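You operate a simulated robot arm through the tools that you are given. There is no shell and no other tool. Be economical: measure what you need, move in short steps, check, and stop when the job is done.

You run a simulated two-armed robot. Do the job below in one go: nothing can be reset, and whatever is moved stays where it is left.

Task
On the top of the kitting table, fold the flat blue rag in half and then in half again.

It is judged by the outcome, as a careful person would: the job done as asked, and still so three seconds after it is handed in. It fails if anything else is knocked over, pushed out of place, dropped, spilled or broken. Flat cloth is picked up by pressing the open fingertips on it (5 to 10 N) and closing them slowly along it; thin cloth reads only 2 to 8 mm in the jaws.

Robot
Two 7-joint arms with two-finger parallel grippers on one trunk, on a base that drives. Base frame: it is fixed to the floor where the robot stands at the start and does not move with it; the origin is under the middle of the robot, x ahead of it, y to its left, z up. Units: mm, degrees, N and s.
The left shoulder is at the start at [70, 188, 1386], the right one opposite. Places, roughly: top of the kitting table [600, -100, 800]. Payload 3.91 kg a hand.
The TCP of each hand is the grasp point between the finger pads, 30 mm short of the fingertips. In the tool frame z runs along the fingers and y along their closing line. The gripper opens to 110 mm. The fingers are 20 mm wide and 10 mm thick; the gripper's body (48 by 112 mm) begins 55 mm behind the TCP.
Orientation is that of the tool frame in the base frame, as [roll, pitch, yaw] about the fixed x, y, z axes, in that order (R = Rz(yaw) Ry(pitch) Rx(roll)). With the fingers straight down and closing along the base's y, the tool's x points along the base's -x, its y along +y and its z along -z.

Tools
- The arms move only by the tool servo_tool. It takes "left_steps", "right_steps" or both (then of equal length, played together; a hand with none holds still); each is a list of rows, each an object of numbers (a shift or turn left out is 0, a gripper value left out holds the last): "x", "y", "z": the shift along the tool's x, y, z in mm; "ax", "ay", "az": the turn, a rotation vector about the tool's x, y, z in degrees; "grip": the opening, from 0 (shut) to 1 (fully open). In form: [{"x": .., "y": .., "z": .., "ax": .., "ay": .., "az": .., "grip": ..}, ...]. A call has 1 to 10 rows; each row shifts and turns the commanded pose from where the row before left it, along the tool's axes as they then stand. Each row takes 0.2 s and may step no farther than 50 mm and 8.6 degrees from the row before; otherwise, or with a gripper value out of range, the whole call is refused. Where a pose cannot be reached the arm comes as near as it can. A force on the tool above 40 N (or 10 N above the force at the start of the call, whichever is more), or a blocked arm, ends the call early, and 0.2 s more pass. Each finger travels about 72 mm/s and halts on what it meets, pressing with about 44 N; the grip force reading is that of the motor and also rises with nothing between the fingers. The clock runs only during rows and for 0.2 s after the last one: add rows that do not move to give the fingers time. It gives the time, the measured TCP pose, the force on the tool (base axes), the opening and the grip force at its end, in the units of the frame above (readings bear some noise).
- Cameras (640 x 400 px; columns grow to the right, rows downward): "scene" is now at [129.1, -20.7, 1589.4]; the picture's right is [-0.19, -0.98, 0.00], its down [-0.85, 0.16, -0.50] and it looks along [0.49, -0.09, -0.87] (base axes); focal length 273 px, centre (320, 200). "left" rides on the left gripper at [72, -17, -103] in its tool frame; the picture's right is [0.23, 0.97, 0.00], its down [-0.76, 0.18, -0.62] and it looks along [-0.61, 0.14, 0.78] (tool axes); focal length 222 px, centre (320, 200). "right" rides on the right gripper at [72, 17, -103] in its tool frame; the picture's right is [-0.23, 0.97, 0.00], its down [-0.76, -0.18, -0.62] and it looks along [-0.61, -0.14, 0.78] (tool axes); focal length 222 px, centre (320, 200). There is no depth. A picture from a camera that has moved, and an enlarged one, comes with that camera's place and axes in the base frame and with its lens. The place of the scene camera against the robot may be out by one fixed shift of up to 25 mm in any direction.
- capture(camera): a new picture of that camera. No time passes.
- move_column(by): slides the trunk up (or, below 0, down) by that many mm; the arms and the scene camera ride with it, the base frame stays. It gives what a move gives, with no picture.
- steer(legs): drives the robot by 1 to 6 legs, each [ahead, turn to the left] in mm and degrees, along the robot's own axes; the way and the turn of a leg run together, so that a leg with both is an arc; at most 1500 mm and 180 degrees a leg. The arms and the cameras ride along, it lands a little off, and it stops where it bumps. It gives what a move gives.
- aim_head(pan, tilt): turns the head with the scene camera to pan (to the left, within 86 degrees either way) and tilt (down, from -29 to 69), counted from straight ahead of the robot. It gives what a move gives.
- close_up(camera, box): a new picture of the part [left, top, right, bottom] of that camera's present view, enlarged. No time passes.
- hand_in(): hands the job in; it is judged then, once.

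Work in short steps. Places have to be worked out from the pictures, the camera data and where the tool is seen: move nearer, look again, correct. Check each grasp and each placing, and mend what went wrong. You have 120 turns and 100 pictures in all, those below and enlarged ones among them. Open the grippers and draw the arms clear of the work before you hand the job in, unless the task says otherwise; then end with one line.

The tools are called as name(argument=value, ...) on one line, values as JSON. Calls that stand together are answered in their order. servo_tool: Moves the arms, as the interface text tells. Its arguments: {"type":"object","properties":{"left_steps":{"type":"array"},"right_steps":{"type":"array"}},"required":[]} The other tools are called the same way: move_column (by) slides the trunk up or down; steer (legs) drives the base; aim_head (pan, tilt) turns the head that bears the scene camera; capture (camera) takes a picture; close_up (camera, box) takes an enlarged picture of a part of a camera's view; hand_in () hands the job in.

At the start:

```text
time: 0.0
left_position: [564.5, 287.1, 988.0]
left_ee_rot: [-180.0, -0.1, -180.0]
left_contact_force: [0.5, -0.5, 0.4]
left_grip_width: 110.0
left_finger_force: 0.1
right_position: [597.8, -236.8, 980.5]
right_ee_rot: [179.2, 3.5, 177.9]
right_contact_force: [83.2, 197.4, -260.5]
right_grip_width: 110.0
right_finger_force: 0.0
trunk travel left (down, up): [-896.0, 44.0]
robot x, y, heading: [-1.4, 0.1, 0.1]
head pan, tilt: [-10.7, 60.1]
```

scene: 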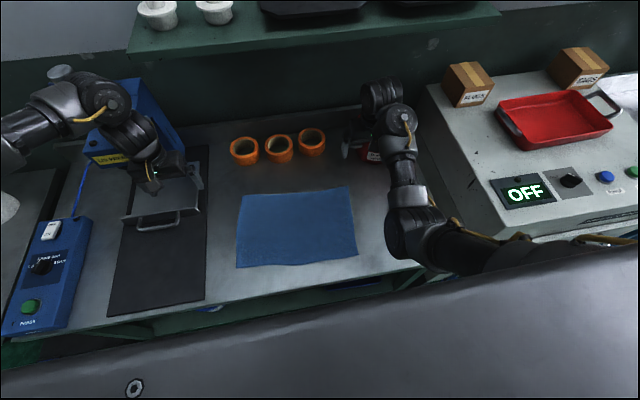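
right: 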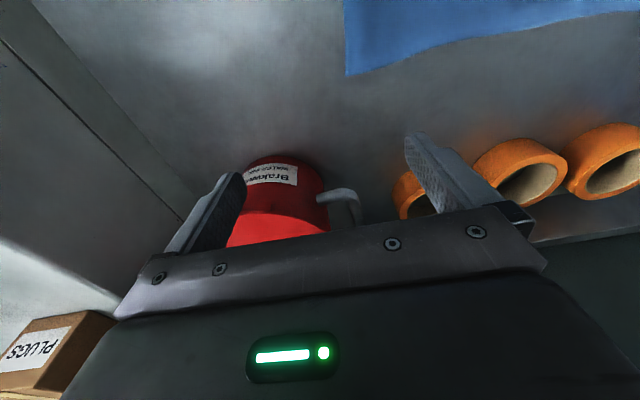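
left: 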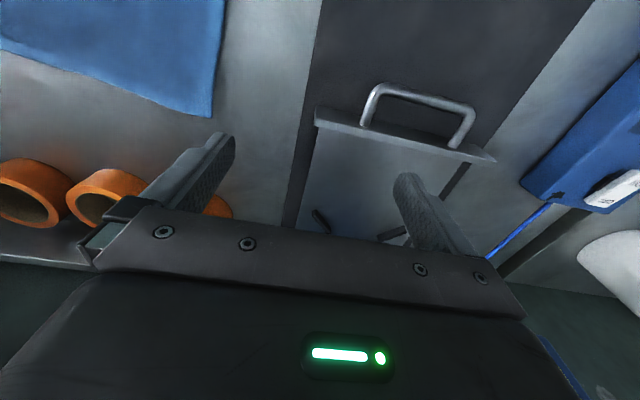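

The right hand reports a large contact force at the start, so first I take a reading with no motion. From the pictures the rag measures about 355 x 245 mm, with far corners near (618,155) and (591,-198) and the table at about z 800.

servo_tool(left_steps=[{}], right_steps=[{}])

close_up(camera="scene", box=[320, 60, 480, 280])

close_up(camera="scene", box=[200, 120, 400, 290])

```text
time: 0.4
left_position: [562.6, 287.7, 989.0]
left_ee_rot: [180.0, -0.1, -179.9]
left_contact_force: [-0.4, -0.6, -0.2]
left_grip_width: 109.9
left_finger_force: 0.1
right_position: [600.2, -236.5, 980.2]
right_ee_rot: [178.8, 4.3, 177.0]
right_contact_force: [41.8, 87.7, -116.1]
right_grip_width: 110.0
right_finger_force: 0.0
trunk travel left (down, up): [-896.0, 44.0]
robot x, y, heading: [-3.1, -2.5, -0.0]
head pan, tilt: [-10.7, 60.1]
```

```text
1.82 times, centred on (400, 170) of scene
camera zoom: at [129.1, -20.7, 1589.4], right [-0.19, -0.98, 0.0], down [-0.85, 0.16, -0.5], along [0.49, -0.09, -0.87], focal length 496 px, centre (174, 254)
```

zoom: 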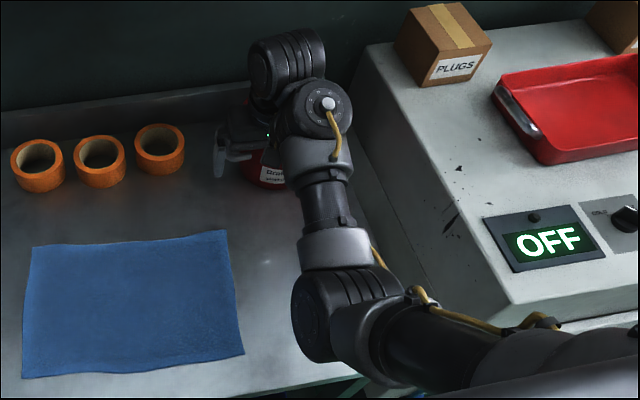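

```text
2.35 times, centred on (300, 205) of scene
camera zoom: at [129.1, -20.7, 1589.4], right [-0.19, -0.98, 0.0], down [-0.85, 0.16, -0.5], along [0.49, -0.09, -0.87], focal length 642 px, centre (367, 188)
```

zoom: 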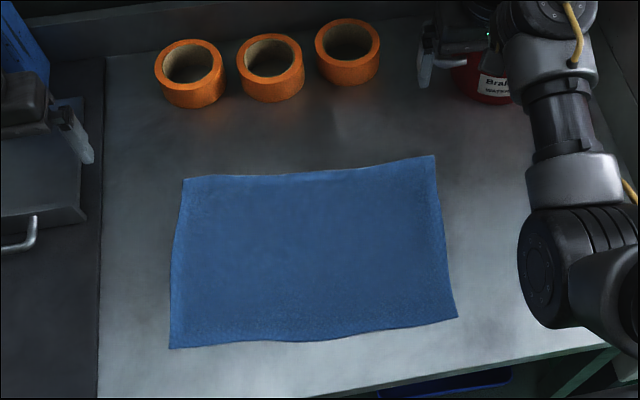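

The right elbow seems to bear on the console corner. I lift the right hand, bring it a little inboard, and lift the left too.

servo_tool(right_steps=[{"y": 15, "z": -15}, {"y": 20, "z": -20}, {"y": 20, "z": -20}, {}, {}])

capture(camera="scene")

```text
time: 0.7
left_position: [564.4, 287.2, 987.6]
left_ee_rot: [-180.0, 0.0, -180.0]
left_contact_force: [0.7, -0.6, -0.3]
left_grip_width: 109.8
left_finger_force: 0.2
right_position: [601.9, -233.9, 982.5]
right_ee_rot: [178.7, 4.8, 176.9]
right_contact_force: [26.8, 39.5, -52.9]
right_grip_width: 110.0
right_finger_force: 0.1
trunk travel left (down, up): [-896.0, 44.0]
robot x, y, heading: [-2.5, -0.4, 0.1]
head pan, tilt: [-10.7, 60.1]
stopped in row 1 (right hand): the force on the tool passed its limit (the readings are from after the stop); the commanded pose is now the measured one
```

```text
94 pictures are left
camera scene: at [129.0, -20.5, 1589.4], right [-0.19, -0.98, 0.0], down [-0.85, 0.16, -0.5], along [0.49, -0.09, -0.87], focal length 273 px, centre (320, 200)
```

scene: 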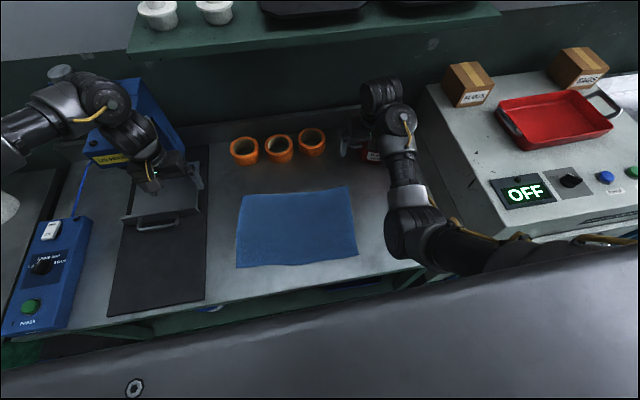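

The force is falling as the command relaxes. I repeat in the same direction.

servo_tool(right_steps=[{"y": 3, "z": -5}, {"y": 5, "z": -10}, {"y": 10, "z": -15}, {"y": 15, "z": -20}])

```text
time: 0.9
left_position: [565.3, 286.4, 988.0]
left_ee_rot: [-180.0, -0.1, -179.9]
left_contact_force: [0.1, 0.5, 0.4]
left_grip_width: 110.2
left_finger_force: 0.1
right_position: [603.1, -232.2, 982.8]
right_ee_rot: [178.7, 5.0, 176.7]
right_contact_force: [12.1, 17.4, -22.9]
right_grip_width: 110.0
right_finger_force: 0.1
trunk travel left (down, up): [-896.0, 44.0]
robot x, y, heading: [2.3, 1.3, 0.1]
head pan, tilt: [-10.7, 60.1]
stopped in row 1 (right hand): the force on the tool passed its limit (the readings are from after the stop); the commanded pose is now the measured one
```

Nearly free now, so I continue.

servo_tool(right_steps=[{}, {"y": 3, "z": -5}, {"y": 5, "z": -10}, {"y": 10, "z": -15}, {"y": 15, "z": -20}])

```text
time: 1.4
left_position: [563.3, 286.8, 988.6]
left_ee_rot: [180.0, 0.0, -179.9]
left_contact_force: [-0.2, 0.3, 0.4]
left_grip_width: 110.2
left_finger_force: 0.0
right_position: [603.5, -233.9, 982.9]
right_ee_rot: [178.6, 5.2, 176.6]
right_contact_force: [8.1, 11.8, -14.9]
right_grip_width: 109.8
right_finger_force: 0.1
trunk travel left (down, up): [-896.0, 44.0]
robot x, y, heading: [1.8, -1.2, 0.2]
head pan, tilt: [-10.7, 60.1]
stopped in row 2 (right hand): the force on the tool passed its limit (the readings are from after the stop); the commanded pose is now the measured one
```

Moving up brings the force back, so something on the arm is still touching. I turn the head toward the right arm to find it.

aim_head(pan=-45, tilt=50)

capture(camera="scene")

capture(camera="right")

```text
time: 2.4
left_position: [563.0, 286.3, 988.8]
left_ee_rot: [180.0, -0.1, -179.9]
left_contact_force: [-0.1, -0.2, 0.0]
left_grip_width: 110.0
left_finger_force: 0.2
right_position: [603.2, -233.0, 982.9]
right_ee_rot: [178.6, 5.0, 176.7]
right_contact_force: [8.6, 21.3, -25.8]
right_grip_width: 110.2
right_finger_force: 0.0
trunk travel left (down, up): [-896.0, 44.0]
robot x, y, heading: [0.4, 1.0, -0.0]
head pan, tilt: [-45.0, 50.0]
```

```text
93 pictures are left
camera scene: at [118.1, -62.6, 1602.0], right [-0.71, -0.71, 0.0], down [-0.54, 0.54, -0.64], along [0.45, -0.45, -0.77], focal length 273 px, centre (320, 200)
```

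scene: 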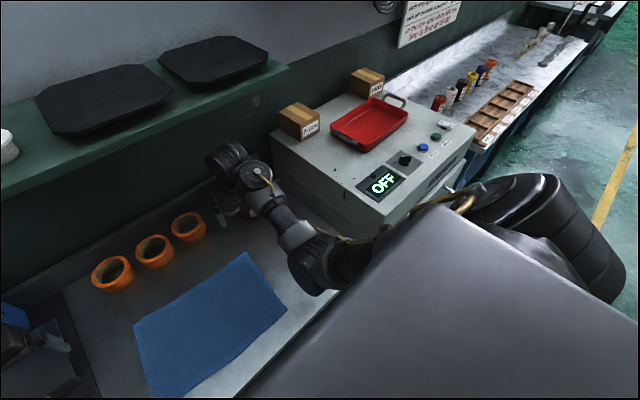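

```text
92 pictures are left
camera right: at [523.7, -214.8, 1079.9], right [0.28, 0.96, 0.04], down [0.69, -0.23, 0.68], along [0.66, -0.16, -0.73], focal length 222 px, centre (320, 200)
```

right: 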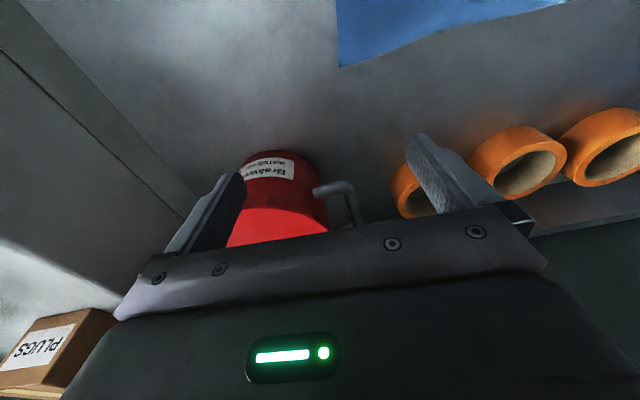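

The upper arm and elbow run right by the console's front corner. Raising the trunk should lift it free.

move_column(by=40)

```text
time: 3.2
left_position: [564.8, 286.8, 1029.2]
left_ee_rot: [-179.9, -0.2, -179.9]
left_contact_force: [-0.6, -0.6, -0.3]
left_grip_width: 109.9
left_finger_force: 0.1
right_position: [602.6, -233.8, 1022.3]
right_ee_rot: [178.5, 5.0, 176.8]
right_contact_force: [10.0, 23.1, -29.6]
right_grip_width: 110.1
right_finger_force: 0.1
trunk travel left (down, up): [-936.0, 4.0]
robot x, y, heading: [-1.0, -0.2, 0.0]
head pan, tilt: [-45.0, 50.0]
```

The force is unchanged, so the contact is likely sideways against the wall. I move the hand left only, in small steps.

servo_tool(right_steps=[{"y": 3}, {"y": 5}, {"y": 8}, {"y": 10}, {"y": 15}])

```text
time: 3.5
left_position: [564.2, 287.1, 1026.0]
left_ee_rot: [180.0, 0.0, -179.8]
left_contact_force: [0.0, -0.2, 1.0]
left_grip_width: 110.2
left_finger_force: 0.0
right_position: [602.5, -232.6, 1023.0]
right_ee_rot: [178.6, 5.2, 176.7]
right_contact_force: [6.7, 11.4, -14.4]
right_grip_width: 109.7
right_finger_force: 0.0
trunk travel left (down, up): [-936.0, 4.0]
robot x, y, heading: [3.1, -0.0, 0.0]
head pan, tilt: [-45.0, 50.0]
stopped in row 1 (right hand): the force on the tool passed its limit (the readings are from after the stop); the commanded pose is now the measured one
```

Small moves keep tripping the limit. The elbow probably presses on the console's front, so I back the base off 60 mm.

steer(legs=[[-60, 0]])

capture(camera="scene")

```text
time: 4.5
left_position: [515.0, 287.2, 1023.3]
left_ee_rot: [-180.0, -0.6, -179.9]
left_contact_force: [1.4, 0.3, 0.7]
left_grip_width: 109.9
left_finger_force: 0.0
right_position: [554.2, -231.8, 1017.2]
right_ee_rot: [178.6, 4.4, 176.7]
right_contact_force: [11.9, 21.4, -24.4]
right_grip_width: 109.8
right_finger_force: 0.1
trunk travel left (down, up): [-936.0, 4.0]
robot x, y, heading: [-54.1, -0.3, 0.1]
head pan, tilt: [-45.0, 50.0]
```

```text
91 pictures are left
camera scene: at [74.2, -62.4, 1641.5], right [-0.71, -0.71, 0.01], down [-0.55, 0.54, -0.64], along [0.45, -0.45, -0.77], focal length 273 px, centre (320, 200)
```

scene: 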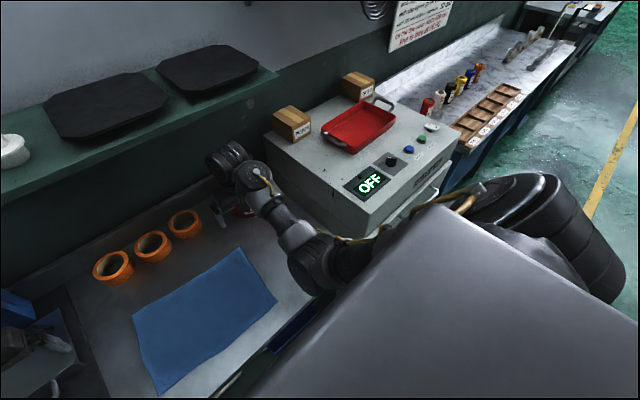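

The force didn't change, so the arm is touching the robot's own body, not the console. I try extending the hand forward and away from the trunk.

servo_tool(right_steps=[{"x": -3}, {"x": -6}, {"x": -10}, {"x": -15}])

```text
time: 5.5
left_position: [506.5, 286.2, 1028.8]
left_ee_rot: [180.0, -0.1, -179.9]
left_contact_force: [-1.0, -0.5, 0.4]
left_grip_width: 110.2
left_finger_force: 0.1
right_position: [580.3, -234.6, 1026.9]
right_ee_rot: [178.7, 5.0, 176.7]
right_contact_force: [0.6, 0.5, -0.4]
right_grip_width: 109.9
right_finger_force: 0.2
trunk travel left (down, up): [-936.0, 4.0]
robot x, y, heading: [-56.5, 2.1, -0.1]
head pan, tilt: [-45.0, 50.0]
```

The force is gone and the arm is free. Now I square the right hand up (remove the small tilts) and move it inboard, watching the force.

servo_tool(right_steps=[{"ay": -2.5, "x": -5}, {"ay": -2.5, "ax": 1.3, "az": -3.3}, {"y": 15}, {"y": 20}, {"y": 20}, {}])

aim_head(pan=0, tilt=55)

capture(camera="scene")

```text
time: 6.9
left_position: [508.4, 287.8, 1027.3]
left_ee_rot: [179.9, -0.2, -179.9]
left_contact_force: [0.0, 0.2, 0.0]
left_grip_width: 109.9
left_finger_force: 0.1
right_position: [584.7, -179.1, 1026.3]
right_ee_rot: [-179.6, 10.0, 180.0]
right_contact_force: [0.0, -0.3, 0.0]
right_grip_width: 110.0
right_finger_force: 0.0
trunk travel left (down, up): [-936.0, 4.0]
robot x, y, heading: [-54.6, 2.9, -0.2]
head pan, tilt: [-45.0, 50.0]
```

```text
time: 8.0
left_position: [506.7, 286.7, 1026.8]
left_ee_rot: [180.0, 0.0, -180.0]
left_contact_force: [-1.1, -0.2, 0.3]
left_grip_width: 110.0
left_finger_force: 0.2
right_position: [585.3, -179.6, 1026.3]
right_ee_rot: [-179.6, 10.0, 180.0]
right_contact_force: [0.5, -0.3, 0.6]
right_grip_width: 109.9
right_finger_force: 0.0
trunk travel left (down, up): [-936.0, 4.0]
robot x, y, heading: [-57.2, 0.8, -0.1]
head pan, tilt: [0.0, 55.0]
```

```text
90 pictures are left
camera scene: at [78.8, -8.3, 1635.5], right [0.0, -1.0, 0.0], down [-0.82, 0.0, -0.57], along [0.57, 0.0, -0.82], focal length 273 px, centre (320, 200)
```

scene: 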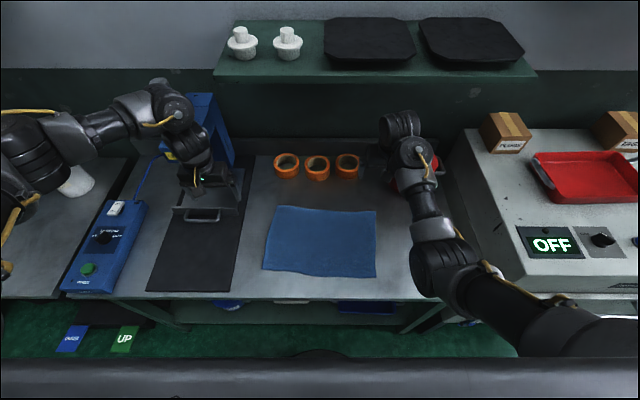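

Both hands are free. I drive forward 40 mm for reach, and next I'll straighten the right hand (its pitch needs +10 about the tool y).

steer(legs=[[40, 0]])

servo_tool(left_steps=[{"y": -40}, {"y": -40, "x": -20}, {"y": -40, "x": -20}, {"z": 40}, {"z": 40}, {}], right_steps=[{"ay": 5, "x": 10}, {"ay": 5, "x": 20}, {"x": 20}, {"z": 40}, {"z": 40}, {}])

capture(camera="left")

capture(camera="right")

```text
time: 8.9
left_position: [539.5, 288.1, 1032.9]
left_ee_rot: [179.9, 0.4, -179.9]
left_contact_force: [0.1, 0.2, 0.0]
left_grip_width: 110.3
left_finger_force: 0.2
right_position: [615.3, -178.3, 1031.2]
right_ee_rot: [-179.5, 10.5, 179.9]
right_contact_force: [0.6, -0.2, 0.0]
right_grip_width: 110.0
right_finger_force: 0.1
trunk travel left (down, up): [-936.0, 4.0]
robot x, y, heading: [-16.1, 1.5, 0.0]
head pan, tilt: [0.0, 55.0]
```

```text
time: 9.5
left_position: [550.6, 227.1, 1032.1]
left_ee_rot: [179.9, 0.2, -179.0]
left_contact_force: [-1.0, -0.5, 0.6]
left_grip_width: 109.9
left_finger_force: 0.0
right_position: [593.5, -174.2, 1029.1]
right_ee_rot: [-179.6, 2.5, 179.7]
right_contact_force: [8.6, 17.8, -20.1]
right_grip_width: 110.1
right_finger_force: 0.1
trunk travel left (down, up): [-936.0, 4.0]
robot x, y, heading: [-19.1, 3.4, 0.4]
head pan, tilt: [0.0, 55.0]
stopped in row 3 (right hand): the force on the tool passed its limit (the readings are from after the stop); the commanded pose is now the measured one
```

```text
89 pictures are left
camera left: at [478.2, 208.1, 1134.3], right [-0.25, 0.97, 0.0], down [0.76, 0.19, 0.63], along [0.61, 0.15, -0.78], focal length 222 px, centre (320, 200)
```

left: 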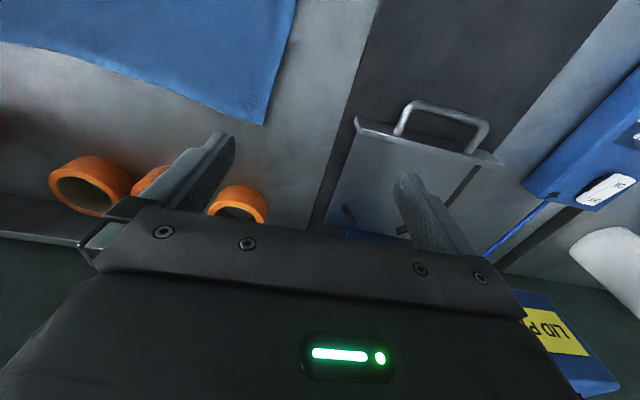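

```text
88 pictures are left
camera right: at [517.4, -156.9, 1128.9], right [0.23, 0.97, 0.0], down [0.73, -0.18, 0.66], along [0.64, -0.15, -0.75], focal length 222 px, centre (320, 200)
```

right: 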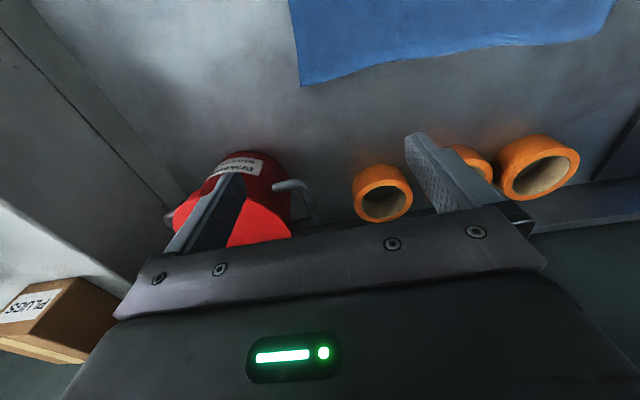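

The right hand tripped again when pulled back upright. Its elbow hangs low and inward, unlike the left's, so I look at that elbow before going on.

aim_head(pan=-40, tilt=69)

capture(camera="scene")

```text
time: 10.6
left_position: [558.5, 225.7, 1028.2]
left_ee_rot: [179.8, -0.1, -178.9]
left_contact_force: [-0.3, 0.0, -0.2]
left_grip_width: 110.1
left_finger_force: 0.0
right_position: [599.2, -175.9, 1025.8]
right_ee_rot: [-179.7, 2.0, 179.8]
right_contact_force: [9.9, 31.3, -38.8]
right_grip_width: 110.0
right_finger_force: 0.0
trunk travel left (down, up): [-936.0, 4.0]
robot x, y, heading: [-19.2, 2.7, 0.5]
head pan, tilt: [-40.0, 68.8]
```

```text
87 pictures are left
camera scene: at [89.5, -42.9, 1620.1], right [-0.64, -0.77, 0.0], down [-0.72, 0.59, -0.36], along [0.28, -0.23, -0.93], focal length 273 px, centre (320, 200)
```

scene: 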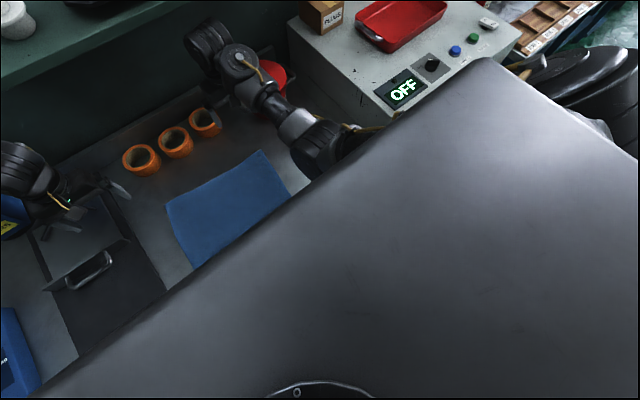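

The upper arm lies against the front of the trunk. I ease the hand forward until it is free, then lift it, to give the elbow room to swing outward.

servo_tool(right_steps=[{"x": -5}, {"x": -10}, {"x": -10, "z": -10}, {"x": -5, "z": -20}, {"z": -30}, {"z": -30}])

```text
time: 11.6
left_position: [557.7, 223.6, 1027.6]
left_ee_rot: [179.8, -0.1, -178.9]
left_contact_force: [-0.3, 0.2, -0.9]
left_grip_width: 109.9
left_finger_force: 0.1
right_position: [628.8, -176.1, 1051.0]
right_ee_rot: [-179.9, 2.8, 179.6]
right_contact_force: [8.5, 15.4, -20.2]
right_grip_width: 109.9
right_finger_force: 0.0
trunk travel left (down, up): [-936.0, 4.0]
robot x, y, heading: [-17.7, 5.2, 0.5]
head pan, tilt: [-40.0, 68.8]
stopped in row 4 (right hand): the force on the tool passed its limit (the readings are from after the stop); the commanded pose is now the measured one
```

Rising and retracting both press the arm on the trunk, while forward and down frees it. I go forward and down slightly, then test whether moving the hand to the right swings the elbow clear.

servo_tool(right_steps=[{"x": -8, "z": 10}, {"x": -8, "z": 10}, {}, {"y": -20}, {"y": -25}, {"y": -30}, {"y": -30}, {}])

```text
time: 13.4
left_position: [557.8, 225.6, 1028.2]
left_ee_rot: [179.9, -0.2, -179.0]
left_contact_force: [0.1, -0.2, -1.0]
left_grip_width: 109.9
left_finger_force: 0.0
right_position: [645.7, -281.8, 1032.9]
right_ee_rot: [-179.9, 2.7, 179.8]
right_contact_force: [0.3, -0.1, -0.4]
right_grip_width: 110.0
right_finger_force: 0.0
trunk travel left (down, up): [-936.0, 4.0]
robot x, y, heading: [-18.9, 0.9, 0.5]
head pan, tilt: [-40.0, 68.8]
```

Free at (646,-282). I continue right and upward over the console side in small steps.

servo_tool(right_steps=[{"y": -30, "z": -10}, {"y": -30, "z": -10}, {"y": -30, "z": -15}, {"y": -30, "z": -20}, {"z": -20}, {"z": -20}, {}])

capture(camera="scene")

```text
time: 13.8
left_position: [557.2, 223.7, 1027.8]
left_ee_rot: [179.8, -0.1, -179.0]
left_contact_force: [-0.4, -0.6, 0.7]
left_grip_width: 110.0
left_finger_force: 0.1
right_position: [646.8, -311.2, 1041.9]
right_ee_rot: [180.0, 3.0, 179.2]
right_contact_force: [5.0, -3.6, -10.8]
right_grip_width: 110.0
right_finger_force: 0.1
trunk travel left (down, up): [-936.0, 4.0]
robot x, y, heading: [-18.1, -2.1, 0.7]
head pan, tilt: [-40.0, 68.8]
stopped in row 2 (right hand): the force on the tool passed its limit (the readings are from after the stop); the commanded pose is now the measured one
```

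```text
86 pictures are left
camera scene: at [88.9, -43.7, 1620.1], right [-0.64, -0.77, 0.0], down [-0.72, 0.59, -0.36], along [0.28, -0.23, -0.93], focal length 273 px, centre (320, 200)
```

scene: 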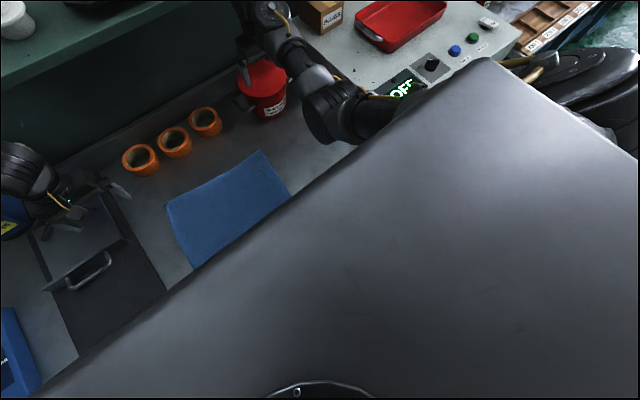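

Rising is still blocked, but the work is lower, where the arm is straighter. I go back left at this height and descend over the rag instead.

servo_tool(right_steps=[{"z": 8}, {"y": 25, "z": 4}, {"y": 35}, {"y": 40}, {"y": 25, "z": 20}, {"z": 35}, {"z": 35}, {}])

```text
time: 15.6
left_position: [557.6, 225.1, 1028.4]
left_ee_rot: [179.8, -0.1, -179.0]
left_contact_force: [-0.1, 0.2, 0.2]
left_grip_width: 109.7
left_finger_force: 0.1
right_position: [654.0, -185.9, 940.8]
right_ee_rot: [-179.9, 3.1, 179.3]
right_contact_force: [0.1, -0.5, 1.4]
right_grip_width: 110.1
right_finger_force: 0.1
trunk travel left (down, up): [-936.0, 4.0]
robot x, y, heading: [-18.0, -1.1, 0.6]
head pan, tilt: [-40.0, 68.8]
```

Free at z 941. Now I pull back along x at this lower height to see whether it stays clear.

servo_tool(right_steps=[{"x": 15, "z": 10, "ay": 3}, {"x": 15, "z": 10}, {"x": 20, "z": 10}, {"x": 20}, {"x": 20}, {}])

```text
time: 17.0
left_position: [557.4, 225.2, 1027.7]
left_ee_rot: [179.9, -0.2, -179.0]
left_contact_force: [-0.1, 0.0, -0.1]
left_grip_width: 110.3
left_finger_force: 0.1
right_position: [564.9, -185.3, 908.5]
right_ee_rot: [-179.8, 0.0, 179.1]
right_contact_force: [-0.1, -0.3, 0.3]
right_grip_width: 109.9
right_finger_force: 0.0
trunk travel left (down, up): [-936.0, 4.0]
robot x, y, heading: [-16.3, 0.5, 0.3]
head pan, tilt: [-40.0, 68.8]
```

That works. I test further retraction at this height, since the fold will need x of about 370.

servo_tool(right_steps=[{"x": 25}, {"x": 30}, {"x": 30}, {"x": 30}, {"x": 30}, {"x": 30}, {}])

aim_head(pan=0, tilt=60)

capture(camera="scene")

```text
time: 18.6
left_position: [557.7, 224.6, 1028.9]
left_ee_rot: [179.8, -0.1, -179.0]
left_contact_force: [-0.7, -0.2, 0.0]
left_grip_width: 109.9
left_finger_force: 0.1
right_position: [389.9, -182.4, 908.1]
right_ee_rot: [-180.0, 0.2, 179.3]
right_contact_force: [0.6, 0.5, 0.5]
right_grip_width: 110.0
right_finger_force: 0.1
trunk travel left (down, up): [-936.0, 4.0]
robot x, y, heading: [-14.4, -0.6, 0.5]
head pan, tilt: [-40.0, 68.8]
```

```text
time: 19.7
left_position: [557.6, 225.0, 1027.1]
left_ee_rot: [179.8, -0.1, -179.0]
left_contact_force: [0.1, 0.0, 0.2]
left_grip_width: 109.8
left_finger_force: 0.1
right_position: [389.9, -181.8, 908.6]
right_ee_rot: [-179.8, 0.1, 179.2]
right_contact_force: [0.3, 0.0, -0.3]
right_grip_width: 109.8
right_finger_force: 0.1
trunk travel left (down, up): [-936.0, 4.0]
robot x, y, heading: [-17.8, -1.6, 0.2]
head pan, tilt: [0.0, 60.0]
```

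```text
85 pictures are left
camera scene: at [112.8, -7.1, 1629.5], right [0.01, -1.0, 0.0], down [-0.87, -0.01, -0.5], along [0.5, 0.0, -0.87], focal length 273 px, centre (320, 200)
```

scene: 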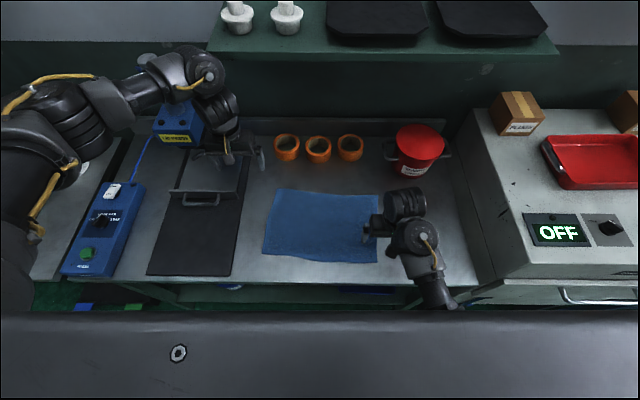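

Both arms now work near the table. I turn each hand 90° so the jaws close across the far edge with the cameras outward, while moving above the far corners.

servo_tool(left_steps=[{"y": -30}, {"y": -30}, {"y": -30}, {"az": 8.5}, {"az": 8.5}, {"az": 8.5}, {"az": 8.5}, {"az": 8.5}, {"az": 8.5}], right_steps=[{"x": -40}, {"x": -40}, {"x": -40}, {"az": -8.5}, {"az": -8.5}, {"az": -8.5}, {"az": -8.5}, {"az": -8.5}, {"az": -8.5}])

servo_tool(left_steps=[{"az": 8.5}, {"az": 8.5}, {"az": 8.5}, {"az": 8.5}, {"az": 4}, {"z": 30}, {"z": 30}, {"z": 30}, {}], right_steps=[{"az": -8.5}, {"az": -8.5}, {"az": -8.5}, {"az": -8.5}, {"az": -5}, {}, {}, {}, {}])

capture(camera="left")

capture(camera="right")

```text
time: 20.6
left_position: [565.4, 180.6, 1041.3]
left_ee_rot: [176.6, 1.4, -177.6]
left_contact_force: [14.6, -11.4, -4.5]
left_grip_width: 110.1
left_finger_force: 0.1
right_position: [560.9, -139.2, 898.6]
right_ee_rot: [178.4, 1.7, -166.7]
right_contact_force: [6.6, -4.7, -6.4]
right_grip_width: 109.9
right_finger_force: 0.1
trunk travel left (down, up): [-936.0, 4.0]
robot x, y, heading: [30.8, 10.8, 11.8]
head pan, tilt: [0.0, 60.0]
stopped in row 4 (right hand): the arm was blocked; the commanded pose is now the measured one
```

```text
time: 20.9
left_position: [536.8, 110.3, 943.5]
left_ee_rot: [172.8, -9.5, 176.1]
left_contact_force: [-30.2, -8.5, -15.3]
left_grip_width: 109.9
left_finger_force: 0.1
right_position: [573.9, -250.1, 856.4]
right_ee_rot: [173.0, 1.1, -168.2]
right_contact_force: [1.6, 4.5, -1.3]
right_grip_width: 110.0
right_finger_force: 0.1
trunk travel left (down, up): [-936.0, 4.0]
robot x, y, heading: [34.3, 3.9, 12.7]
head pan, tilt: [0.0, 60.0]
stopped in row 1 (left hand): the arm was blocked; the commanded pose is now the measured one
```

```text
84 pictures are left
camera left: at [479.0, 84.2, 1054.1], right [-0.14, 0.98, 0.16], down [0.86, 0.04, 0.51], along [0.49, 0.2, -0.85], focal length 222 px, centre (320, 200)
```

left: 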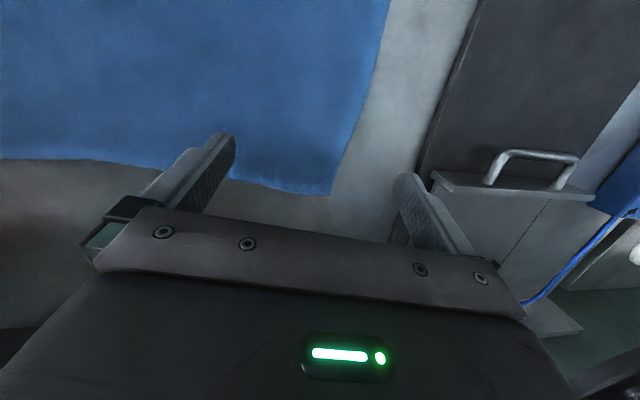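

```text
83 pictures are left
camera right: at [500.9, -260.9, 959.4], right [0.02, 0.99, 0.12], down [0.79, -0.09, 0.61], along [0.62, 0.08, -0.78], focal length 222 px, centre (320, 200)
```

right: 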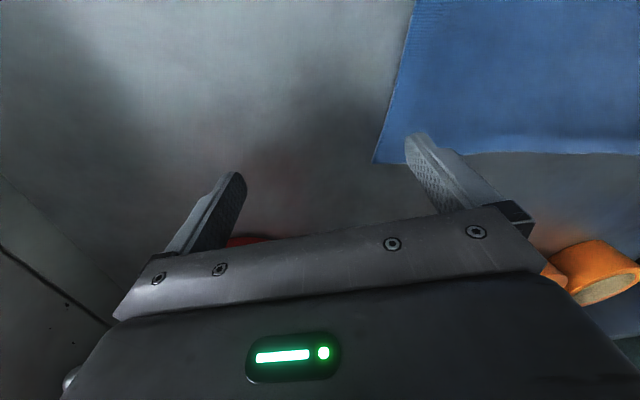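

The base was pushed about 12° round when the right wrist turn blocked. I hold still and read again.

servo_tool(left_steps=[{}, {}])

capture(camera="scene")

```text
time: 21.3
left_position: [559.2, 89.9, 988.1]
left_ee_rot: [174.8, -6.1, 176.8]
left_contact_force: [-1.2, 0.1, -0.9]
left_grip_width: 109.8
left_finger_force: 0.1
right_position: [582.4, -221.5, 870.4]
right_ee_rot: [174.5, 0.9, -167.2]
right_contact_force: [-0.2, 1.0, 0.3]
right_grip_width: 110.0
right_finger_force: 0.0
trunk travel left (down, up): [-936.0, 4.0]
robot x, y, heading: [36.1, 8.9, 13.5]
head pan, tilt: [0.0, 60.0]
stopped in row 1 (left hand): the arm was blocked; the commanded pose is now the measured one
```

```text
82 pictures are left
camera scene: at [160.9, 39.3, 1630.4], right [0.23, -0.97, 0.01], down [-0.84, -0.2, -0.5], along [0.49, 0.11, -0.87], focal length 273 px, centre (320, 200)
```

scene: 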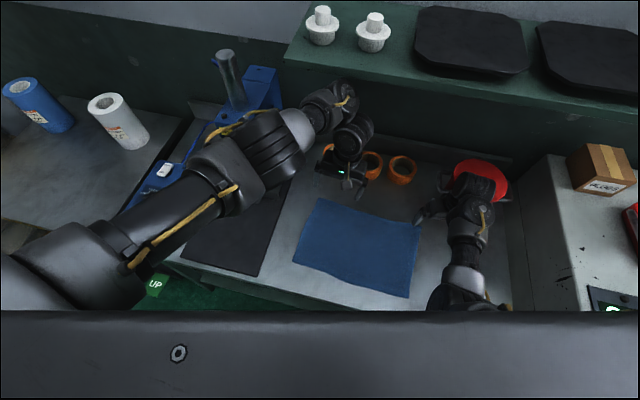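

The base sits 13° left and 50 mm forward of where it was, but nothing is upset. I move the right hand inboard, away from the can and console, before turning back.

servo_tool(right_steps=[{"z": -5}, {"y": 15, "z": -10}, {"y": 25, "z": -10}, {"y": 25, "z": -5}, {"y": 25}, {"y": 15}, {}])

```text
time: 21.6
left_position: [558.3, 81.5, 984.1]
left_ee_rot: [174.9, -6.5, 177.3]
left_contact_force: [-4.2, 2.1, -3.2]
left_grip_width: 109.7
left_finger_force: 0.1
right_position: [582.9, -225.7, 868.4]
right_ee_rot: [174.1, 0.8, -167.0]
right_contact_force: [-0.1, 1.0, 0.0]
right_grip_width: 110.0
right_finger_force: 0.0
trunk travel left (down, up): [-936.0, 4.0]
robot x, y, heading: [37.8, 8.0, 13.5]
head pan, tilt: [0.0, 60.0]
stopped in row 1 (left hand): the arm was blocked; the commanded pose is now the measured one
```

Now the left arm reports blocked while holding still. I look closely at it and at the press behind it.

close_up(camera="scene", box=[180, 30, 440, 230])

aim_head(pan=35, tilt=50)

capture(camera="scene")

```text
2.00 times, centred on (310, 130) of scene
camera zoom: at [164.8, 25.1, 1629.8], right [0.23, -0.97, 0.0], down [-0.84, -0.2, -0.5], along [0.49, 0.12, -0.87], focal length 546 px, centre (340, 340)
```

zoom: 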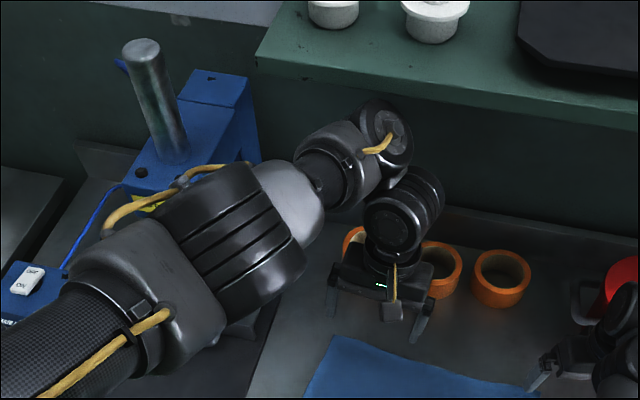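

```text
time: 22.6
left_position: [562.0, 85.9, 985.4]
left_ee_rot: [174.3, -6.2, 177.0]
left_contact_force: [0.1, 0.8, 0.3]
left_grip_width: 109.8
left_finger_force: 0.1
right_position: [582.4, -226.6, 868.0]
right_ee_rot: [174.1, 0.8, -167.1]
right_contact_force: [0.2, -0.3, -0.4]
right_grip_width: 110.0
right_finger_force: 0.0
trunk travel left (down, up): [-936.0, 4.0]
robot x, y, heading: [40.4, 6.7, 13.3]
head pan, tilt: [35.0, 50.0]
```

```text
80 pictures are left
camera scene: at [151.2, 66.7, 1642.0], right [0.75, -0.66, 0.0], down [-0.51, -0.57, -0.64], along [0.43, 0.48, -0.77], focal length 273 px, centre (320, 200)
```

scene: 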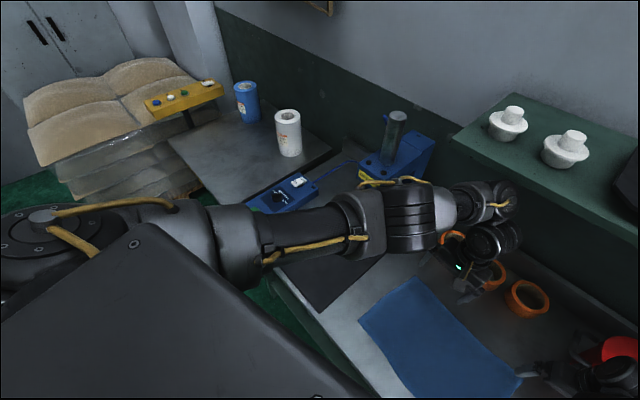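

The forces are now zero on both hands. I try the right hand's inboard move again.

servo_tool(right_steps=[{"z": -5}, {"y": 15, "z": -10}, {"y": 25, "z": -10}, {"y": 25, "z": -5}, {"y": 20}, {}])

```text
time: 24.0
left_position: [562.4, 84.7, 985.0]
left_ee_rot: [174.3, -6.2, 177.0]
left_contact_force: [0.3, 0.5, 0.7]
left_grip_width: 110.1
left_finger_force: 0.0
right_position: [563.7, -148.4, 907.1]
right_ee_rot: [174.1, 0.7, -167.0]
right_contact_force: [-0.5, -0.1, -0.3]
right_grip_width: 109.8
right_finger_force: 0.1
trunk travel left (down, up): [-936.0, 4.0]
robot x, y, heading: [38.0, 4.9, 13.2]
head pan, tilt: [35.0, 50.0]
```

Smooth now. I turn the base back 13° right, then back off 55 mm.

steer(legs=[[0, -13.2], [-55, 0]])

aim_head(pan=0, tilt=58)

capture(camera="scene")

```text
time: 24.8
left_position: [564.2, 64.1, 983.9]
left_ee_rot: [174.5, -6.3, 174.5]
left_contact_force: [-1.0, 0.0, 1.1]
left_grip_width: 110.2
left_finger_force: 0.1
right_position: [555.8, -168.9, 907.8]
right_ee_rot: [174.2, 0.8, -169.6]
right_contact_force: [-0.9, -0.7, 0.0]
right_grip_width: 110.1
right_finger_force: 0.1
trunk travel left (down, up): [-936.0, 4.0]
robot x, y, heading: [38.2, 5.9, 11.3]
head pan, tilt: [35.0, 50.0]
stopped in leg 1: the robot was blocked; the commanded pose is now the measured one
```

```text
time: 25.8
left_position: [562.9, 64.3, 984.3]
left_ee_rot: [174.5, -6.2, 174.6]
left_contact_force: [-1.1, -0.7, 0.1]
left_grip_width: 110.0
left_finger_force: 0.2
right_position: [555.7, -169.8, 907.9]
right_ee_rot: [174.3, 0.9, -169.5]
right_contact_force: [0.0, 0.8, -0.2]
right_grip_width: 110.2
right_finger_force: 0.1
trunk travel left (down, up): [-936.0, 4.0]
robot x, y, heading: [36.9, 7.8, 11.1]
head pan, tilt: [0.0, 58.0]
```

```text
79 pictures are left
camera scene: at [166.8, 22.4, 1631.8], right [0.19, -0.98, 0.0], down [-0.83, -0.17, -0.53], along [0.52, 0.1, -0.85], focal length 273 px, centre (320, 200)
```

scene: 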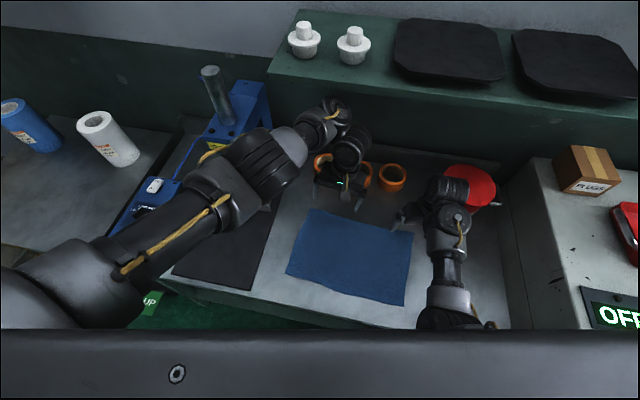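

The turn was blocked, likely because the base is too close to the table. I back off first, then turn.

steer(legs=[[-60, 0]])

steer(legs=[[0, -11.2]])

```text
time: 26.8
left_position: [509.7, 52.8, 979.8]
left_ee_rot: [174.5, -6.6, 174.6]
left_contact_force: [0.8, 0.5, 0.0]
left_grip_width: 110.1
left_finger_force: 0.0
right_position: [502.4, -181.2, 904.4]
right_ee_rot: [174.1, 0.5, -169.4]
right_contact_force: [0.7, 0.4, -1.1]
right_grip_width: 110.1
right_finger_force: 0.0
trunk travel left (down, up): [-936.0, 4.0]
robot x, y, heading: [-23.5, -3.3, 11.1]
head pan, tilt: [0.0, 58.0]
```

```text
time: 27.9
left_position: [507.1, -50.4, 982.9]
left_ee_rot: [174.5, -6.3, 163.3]
left_contact_force: [-0.1, 0.7, -1.1]
left_grip_width: 110.1
left_finger_force: 0.0
right_position: [454.5, -279.5, 907.1]
right_ee_rot: [174.3, 0.9, 179.2]
right_contact_force: [0.1, 0.0, -0.7]
right_grip_width: 109.7
right_finger_force: 0.1
trunk travel left (down, up): [-936.0, 4.0]
robot x, y, heading: [-21.6, -2.7, 0.1]
head pan, tilt: [0.0, 58.0]
```

The base is restored. Since that wrist turn caused the trouble, I keep the default hand yaw (jaws closing along y) and pinch the side edges right at the far corners. First I level the left hand and move it out.

servo_tool(left_steps=[{"y": 20, "az": -8}, {"y": 20, "az": -8}, {"y": 30, "ax": 7}, {"y": 30, "ay": -4.4}, {"y": 30}, {"y": 30}, {"y": 20}, {}])

servo_tool(right_steps=[{"ax": 5.7, "y": 10}, {"ay": 0.9, "y": 20}, {"y": 30}, {"y": 20}, {}])

```text
time: 29.8
left_position: [525.7, 133.7, 999.5]
left_ee_rot: [179.2, 0.7, 179.6]
left_contact_force: [0.3, 0.0, 0.0]
left_grip_width: 110.1
left_finger_force: 0.0
right_position: [454.2, -279.3, 907.0]
right_ee_rot: [174.2, 0.9, 179.3]
right_contact_force: [-0.2, 0.2, 0.3]
right_grip_width: 109.9
right_finger_force: 0.1
trunk travel left (down, up): [-936.0, 4.0]
robot x, y, heading: [-21.6, -8.8, 0.0]
head pan, tilt: [0.0, 58.0]
```

```text
time: 30.9
left_position: [523.5, 134.9, 993.8]
left_ee_rot: [179.1, 0.4, 179.5]
left_contact_force: [-0.4, 0.3, 0.5]
left_grip_width: 110.0
left_finger_force: 0.0
right_position: [456.1, -198.4, 908.9]
right_ee_rot: [179.7, 0.0, 179.3]
right_contact_force: [-0.6, 0.7, 0.1]
right_grip_width: 109.8
right_finger_force: 0.0
trunk travel left (down, up): [-936.0, 4.0]
robot x, y, heading: [-22.7, -7.1, -0.1]
head pan, tilt: [0.0, 58.0]
```

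Both are level. Now each hand goes toward its far corner at about z 890, one after the other, and I take pictures there.

servo_tool(left_steps=[{"z": 25}, {"z": 25, "x": -15}, {"z": 25, "x": -15}, {"z": 25, "x": -15}, {"x": -15, "y": 10}, {}])

servo_tool(right_steps=[{"x": -15}, {"x": -20}, {"x": -25}, {"x": -25}, {"x": -15}, {"z": 15}, {}])

capture(camera="left")

capture(camera="right")

capture(camera="scene")

```text
time: 32.4
left_position: [576.1, 137.7, 892.1]
left_ee_rot: [179.9, -0.1, 179.3]
left_contact_force: [0.2, 0.0, 0.0]
left_grip_width: 110.1
left_finger_force: 0.1
right_position: [456.7, -199.4, 907.2]
right_ee_rot: [179.8, 0.0, 179.3]
right_contact_force: [-0.5, 0.0, 0.8]
right_grip_width: 110.0
right_finger_force: 0.1
trunk travel left (down, up): [-936.0, 4.0]
robot x, y, heading: [-18.0, -5.4, -0.4]
head pan, tilt: [0.0, 58.0]
```

```text
time: 34.0
left_position: [576.0, 137.0, 892.4]
left_ee_rot: [-180.0, -0.2, 179.3]
left_contact_force: [0.3, 0.7, -1.1]
left_grip_width: 110.0
left_finger_force: 0.1
right_position: [555.0, -199.8, 892.6]
right_ee_rot: [179.8, 0.0, 179.2]
right_contact_force: [-0.9, -0.5, 0.1]
right_grip_width: 110.0
right_finger_force: 0.0
trunk travel left (down, up): [-936.0, 4.0]
robot x, y, heading: [-19.8, -6.1, -0.1]
head pan, tilt: [0.0, 58.0]
```

```text
78 pictures are left
camera left: at [503.9, 120.2, 995.9], right [-0.21, 0.98, 0.0], down [0.77, 0.17, 0.62], along [0.61, 0.13, -0.78], focal length 222 px, centre (320, 200)
```

left: 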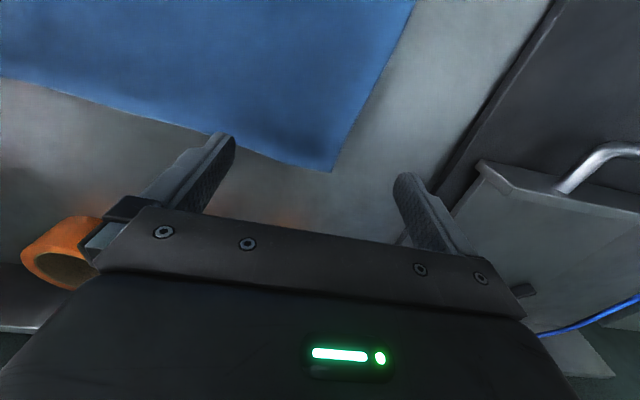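

```text
77 pictures are left
camera right: at [483.8, -183.0, 996.5], right [0.24, 0.97, 0.0], down [0.76, -0.19, 0.62], along [0.6, -0.15, -0.78], focal length 222 px, centre (320, 200)
```

right: 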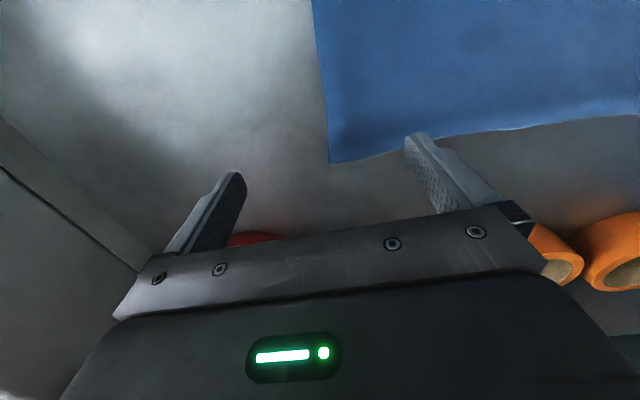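

```text
76 pictures are left
camera scene: at [110.8, -12.6, 1631.8], right [0.0, -1.0, 0.0], down [-0.85, 0.0, -0.53], along [0.53, 0.0, -0.85], focal length 273 px, centre (320, 200)
```

scene: 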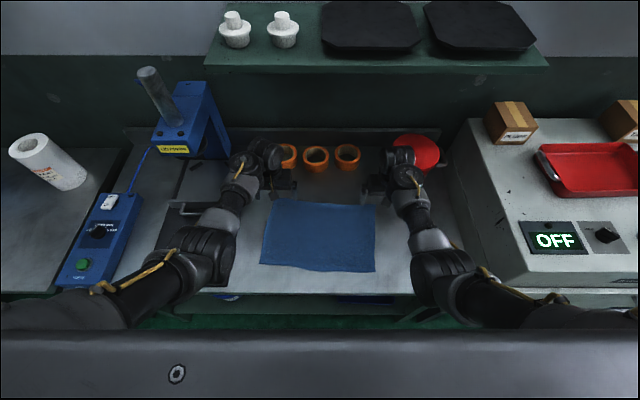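

From the hand views the far corners are at (617,157) and (591,-199), which confirms a table height of about 800. I set the jaws to about 42 mm, line up straddling the side edges 13 mm inside the far edge, and come down close.

servo_tool(left_steps=[{"x": -14, "y": 6, "grip": 0.38}, {"x": -14, "y": 7}, {"z": 20}, {"z": 20}, {"z": 9}, {}, {}])

servo_tool(right_steps=[{"x": -12, "y": 4, "grip": 0.38}, {"x": -12, "y": 4}, {"z": 20}, {"z": 20}, {"z": 9}, {}, {}])

capture(camera="left")

capture(camera="right")

```text
time: 35.5
left_position: [605.4, 148.6, 844.2]
left_ee_rot: [179.9, -0.1, 179.4]
left_contact_force: [0.3, -0.8, 0.7]
left_grip_width: 41.7
left_finger_force: 0.0
right_position: [555.2, -199.9, 893.5]
right_ee_rot: [179.8, 0.0, 179.3]
right_contact_force: [0.6, 0.6, -0.5]
right_grip_width: 109.9
right_finger_force: 0.2
trunk travel left (down, up): [-936.0, 4.0]
robot x, y, heading: [-21.6, -4.9, 0.1]
head pan, tilt: [0.0, 58.0]
```

```text
time: 37.1
left_position: [605.9, 149.6, 844.0]
left_ee_rot: [-180.0, -0.1, 179.3]
left_contact_force: [-0.4, 0.7, 0.3]
left_grip_width: 42.2
left_finger_force: 0.0
right_position: [578.5, -191.1, 844.3]
right_ee_rot: [179.8, -0.1, 179.3]
right_contact_force: [0.2, 0.4, -0.1]
right_grip_width: 42.0
right_finger_force: 0.1
trunk travel left (down, up): [-936.0, 4.0]
robot x, y, heading: [-22.3, -1.4, -0.3]
head pan, tilt: [0.0, 58.0]
```

```text
75 pictures are left
camera left: at [532.4, 132.4, 947.8], right [-0.21, 0.98, 0.0], down [0.77, 0.17, 0.62], along [0.61, 0.13, -0.78], focal length 222 px, centre (320, 200)
```

left: 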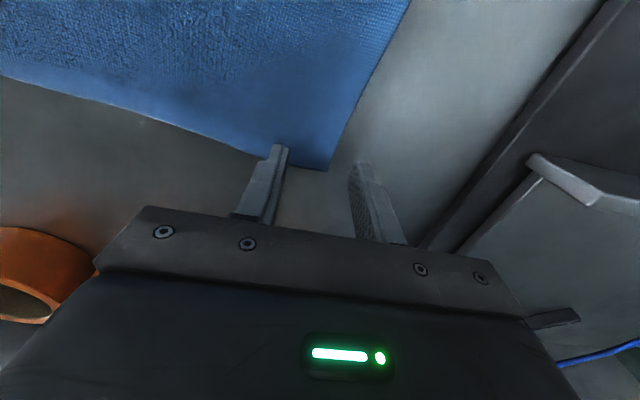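

```text
74 pictures are left
camera right: at [507.8, -175.2, 947.7], right [0.24, 0.97, 0.0], down [0.76, -0.19, 0.62], along [0.6, -0.15, -0.78], focal length 222 px, centre (320, 200)
```

right: 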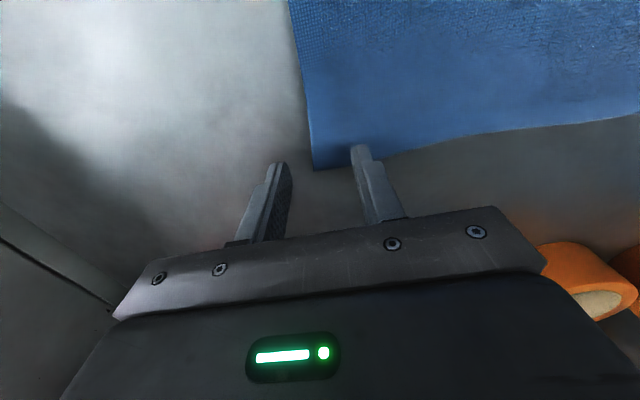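

The alignment is good on both sides. Now I press the left fingertips gently to find the contact.

servo_tool(left_steps=[{"z": 8}, {"z": 4}, {"z": 2}, {}])

servo_tool(right_steps=[{"z": 8}, {"z": 4}, {"z": 2}, {}])

```text
time: 38.1
left_position: [599.5, 148.7, 833.5]
left_ee_rot: [180.0, 0.0, 179.3]
left_contact_force: [0.4, -0.9, 2.8]
left_grip_width: 42.1
left_finger_force: 0.0
left hand out of reach, approached as far as the arm can: row 1
right_position: [578.9, -192.5, 844.6]
right_ee_rot: [179.8, 0.0, 179.3]
right_contact_force: [0.2, 0.9, -0.1]
right_grip_width: 41.9
right_finger_force: 0.1
trunk travel left (down, up): [-936.0, 4.0]
robot x, y, heading: [-20.5, -4.0, 0.1]
head pan, tilt: [0.0, 58.0]
```

```text
time: 39.1
left_position: [597.4, 148.3, 834.0]
left_ee_rot: [179.9, -0.1, 179.3]
left_contact_force: [0.5, -1.2, 3.2]
left_grip_width: 41.8
left_finger_force: 0.1
right_position: [578.0, -191.1, 832.2]
right_ee_rot: [179.8, 0.1, 179.4]
right_contact_force: [0.5, 0.3, 8.0]
right_grip_width: 41.7
right_finger_force: 0.1
trunk travel left (down, up): [-936.0, 4.0]
robot x, y, heading: [-20.5, -4.0, -0.3]
head pan, tilt: [0.0, 58.0]
```

The left is at its reach limit here, so I lift both hands 25 mm and drive the base 25 mm forward.

servo_tool(left_steps=[{"z": -15}, {"z": -15}], right_steps=[{"z": -15}, {"z": -15}])

steer(legs=[[25, 0]])

servo_tool(left_steps=[{}], right_steps=[{}])

```text
time: 39.8
left_position: [600.7, 147.8, 861.7]
left_ee_rot: [180.0, -0.2, 179.3]
left_contact_force: [0.3, 1.0, 0.3]
left_grip_width: 41.7
left_finger_force: 0.0
right_position: [578.5, -191.4, 860.6]
right_ee_rot: [180.0, 0.0, 179.3]
right_contact_force: [0.5, 0.3, 0.1]
right_grip_width: 41.8
right_finger_force: 0.0
trunk travel left (down, up): [-936.0, 4.0]
robot x, y, heading: [-21.4, -5.8, -0.1]
head pan, tilt: [0.0, 58.0]
```

```text
time: 40.6
left_position: [622.1, 147.5, 866.0]
left_ee_rot: [-180.0, 0.3, 179.2]
left_contact_force: [-0.1, -0.4, 1.4]
left_grip_width: 41.6
left_finger_force: 0.0
right_position: [596.7, -192.6, 864.5]
right_ee_rot: [179.7, 0.3, 179.3]
right_contact_force: [0.3, 0.8, -0.9]
right_grip_width: 41.7
right_finger_force: 0.0
trunk travel left (down, up): [-936.0, 4.0]
robot x, y, heading: [6.6, -2.0, -0.3]
head pan, tilt: [0.0, 58.0]
```

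```text
time: 41.0
left_position: [627.9, 147.7, 859.6]
left_ee_rot: [180.0, -0.3, 179.0]
left_contact_force: [-0.1, 0.2, 0.2]
left_grip_width: 41.7
left_finger_force: 0.0
right_position: [604.4, -191.9, 859.3]
right_ee_rot: [179.9, -0.2, 179.3]
right_contact_force: [0.3, 0.4, -0.4]
right_grip_width: 41.8
right_finger_force: 0.0
trunk travel left (down, up): [-936.0, 4.0]
robot x, y, heading: [3.1, -5.3, -0.2]
head pan, tilt: [0.0, 58.0]
```

Now I shift back to the grasp lines (left x 605, right x 578) and press down to about 832.

servo_tool(left_steps=[{"x": 12}, {"x": 11}, {"z": 15}, {"z": 8}, {"z": 3}, {"z": 2}, {}], right_steps=[{"x": 13}, {"x": 13}, {"z": 15}, {"z": 8}, {"z": 3}, {"z": 2}, {}])

```text
time: 42.6
left_position: [604.8, 148.3, 833.0]
left_ee_rot: [179.9, -0.1, 179.3]
left_contact_force: [0.4, 1.1, 3.5]
left_grip_width: 41.8
left_finger_force: 0.0
right_position: [575.6, -192.2, 834.0]
right_ee_rot: [179.8, 0.0, 179.3]
right_contact_force: [1.4, 0.5, 2.5]
right_grip_width: 41.8
right_finger_force: 0.0
trunk travel left (down, up): [-936.0, 4.0]
robot x, y, heading: [5.0, -4.8, 0.1]
head pan, tilt: [0.0, 58.0]
```

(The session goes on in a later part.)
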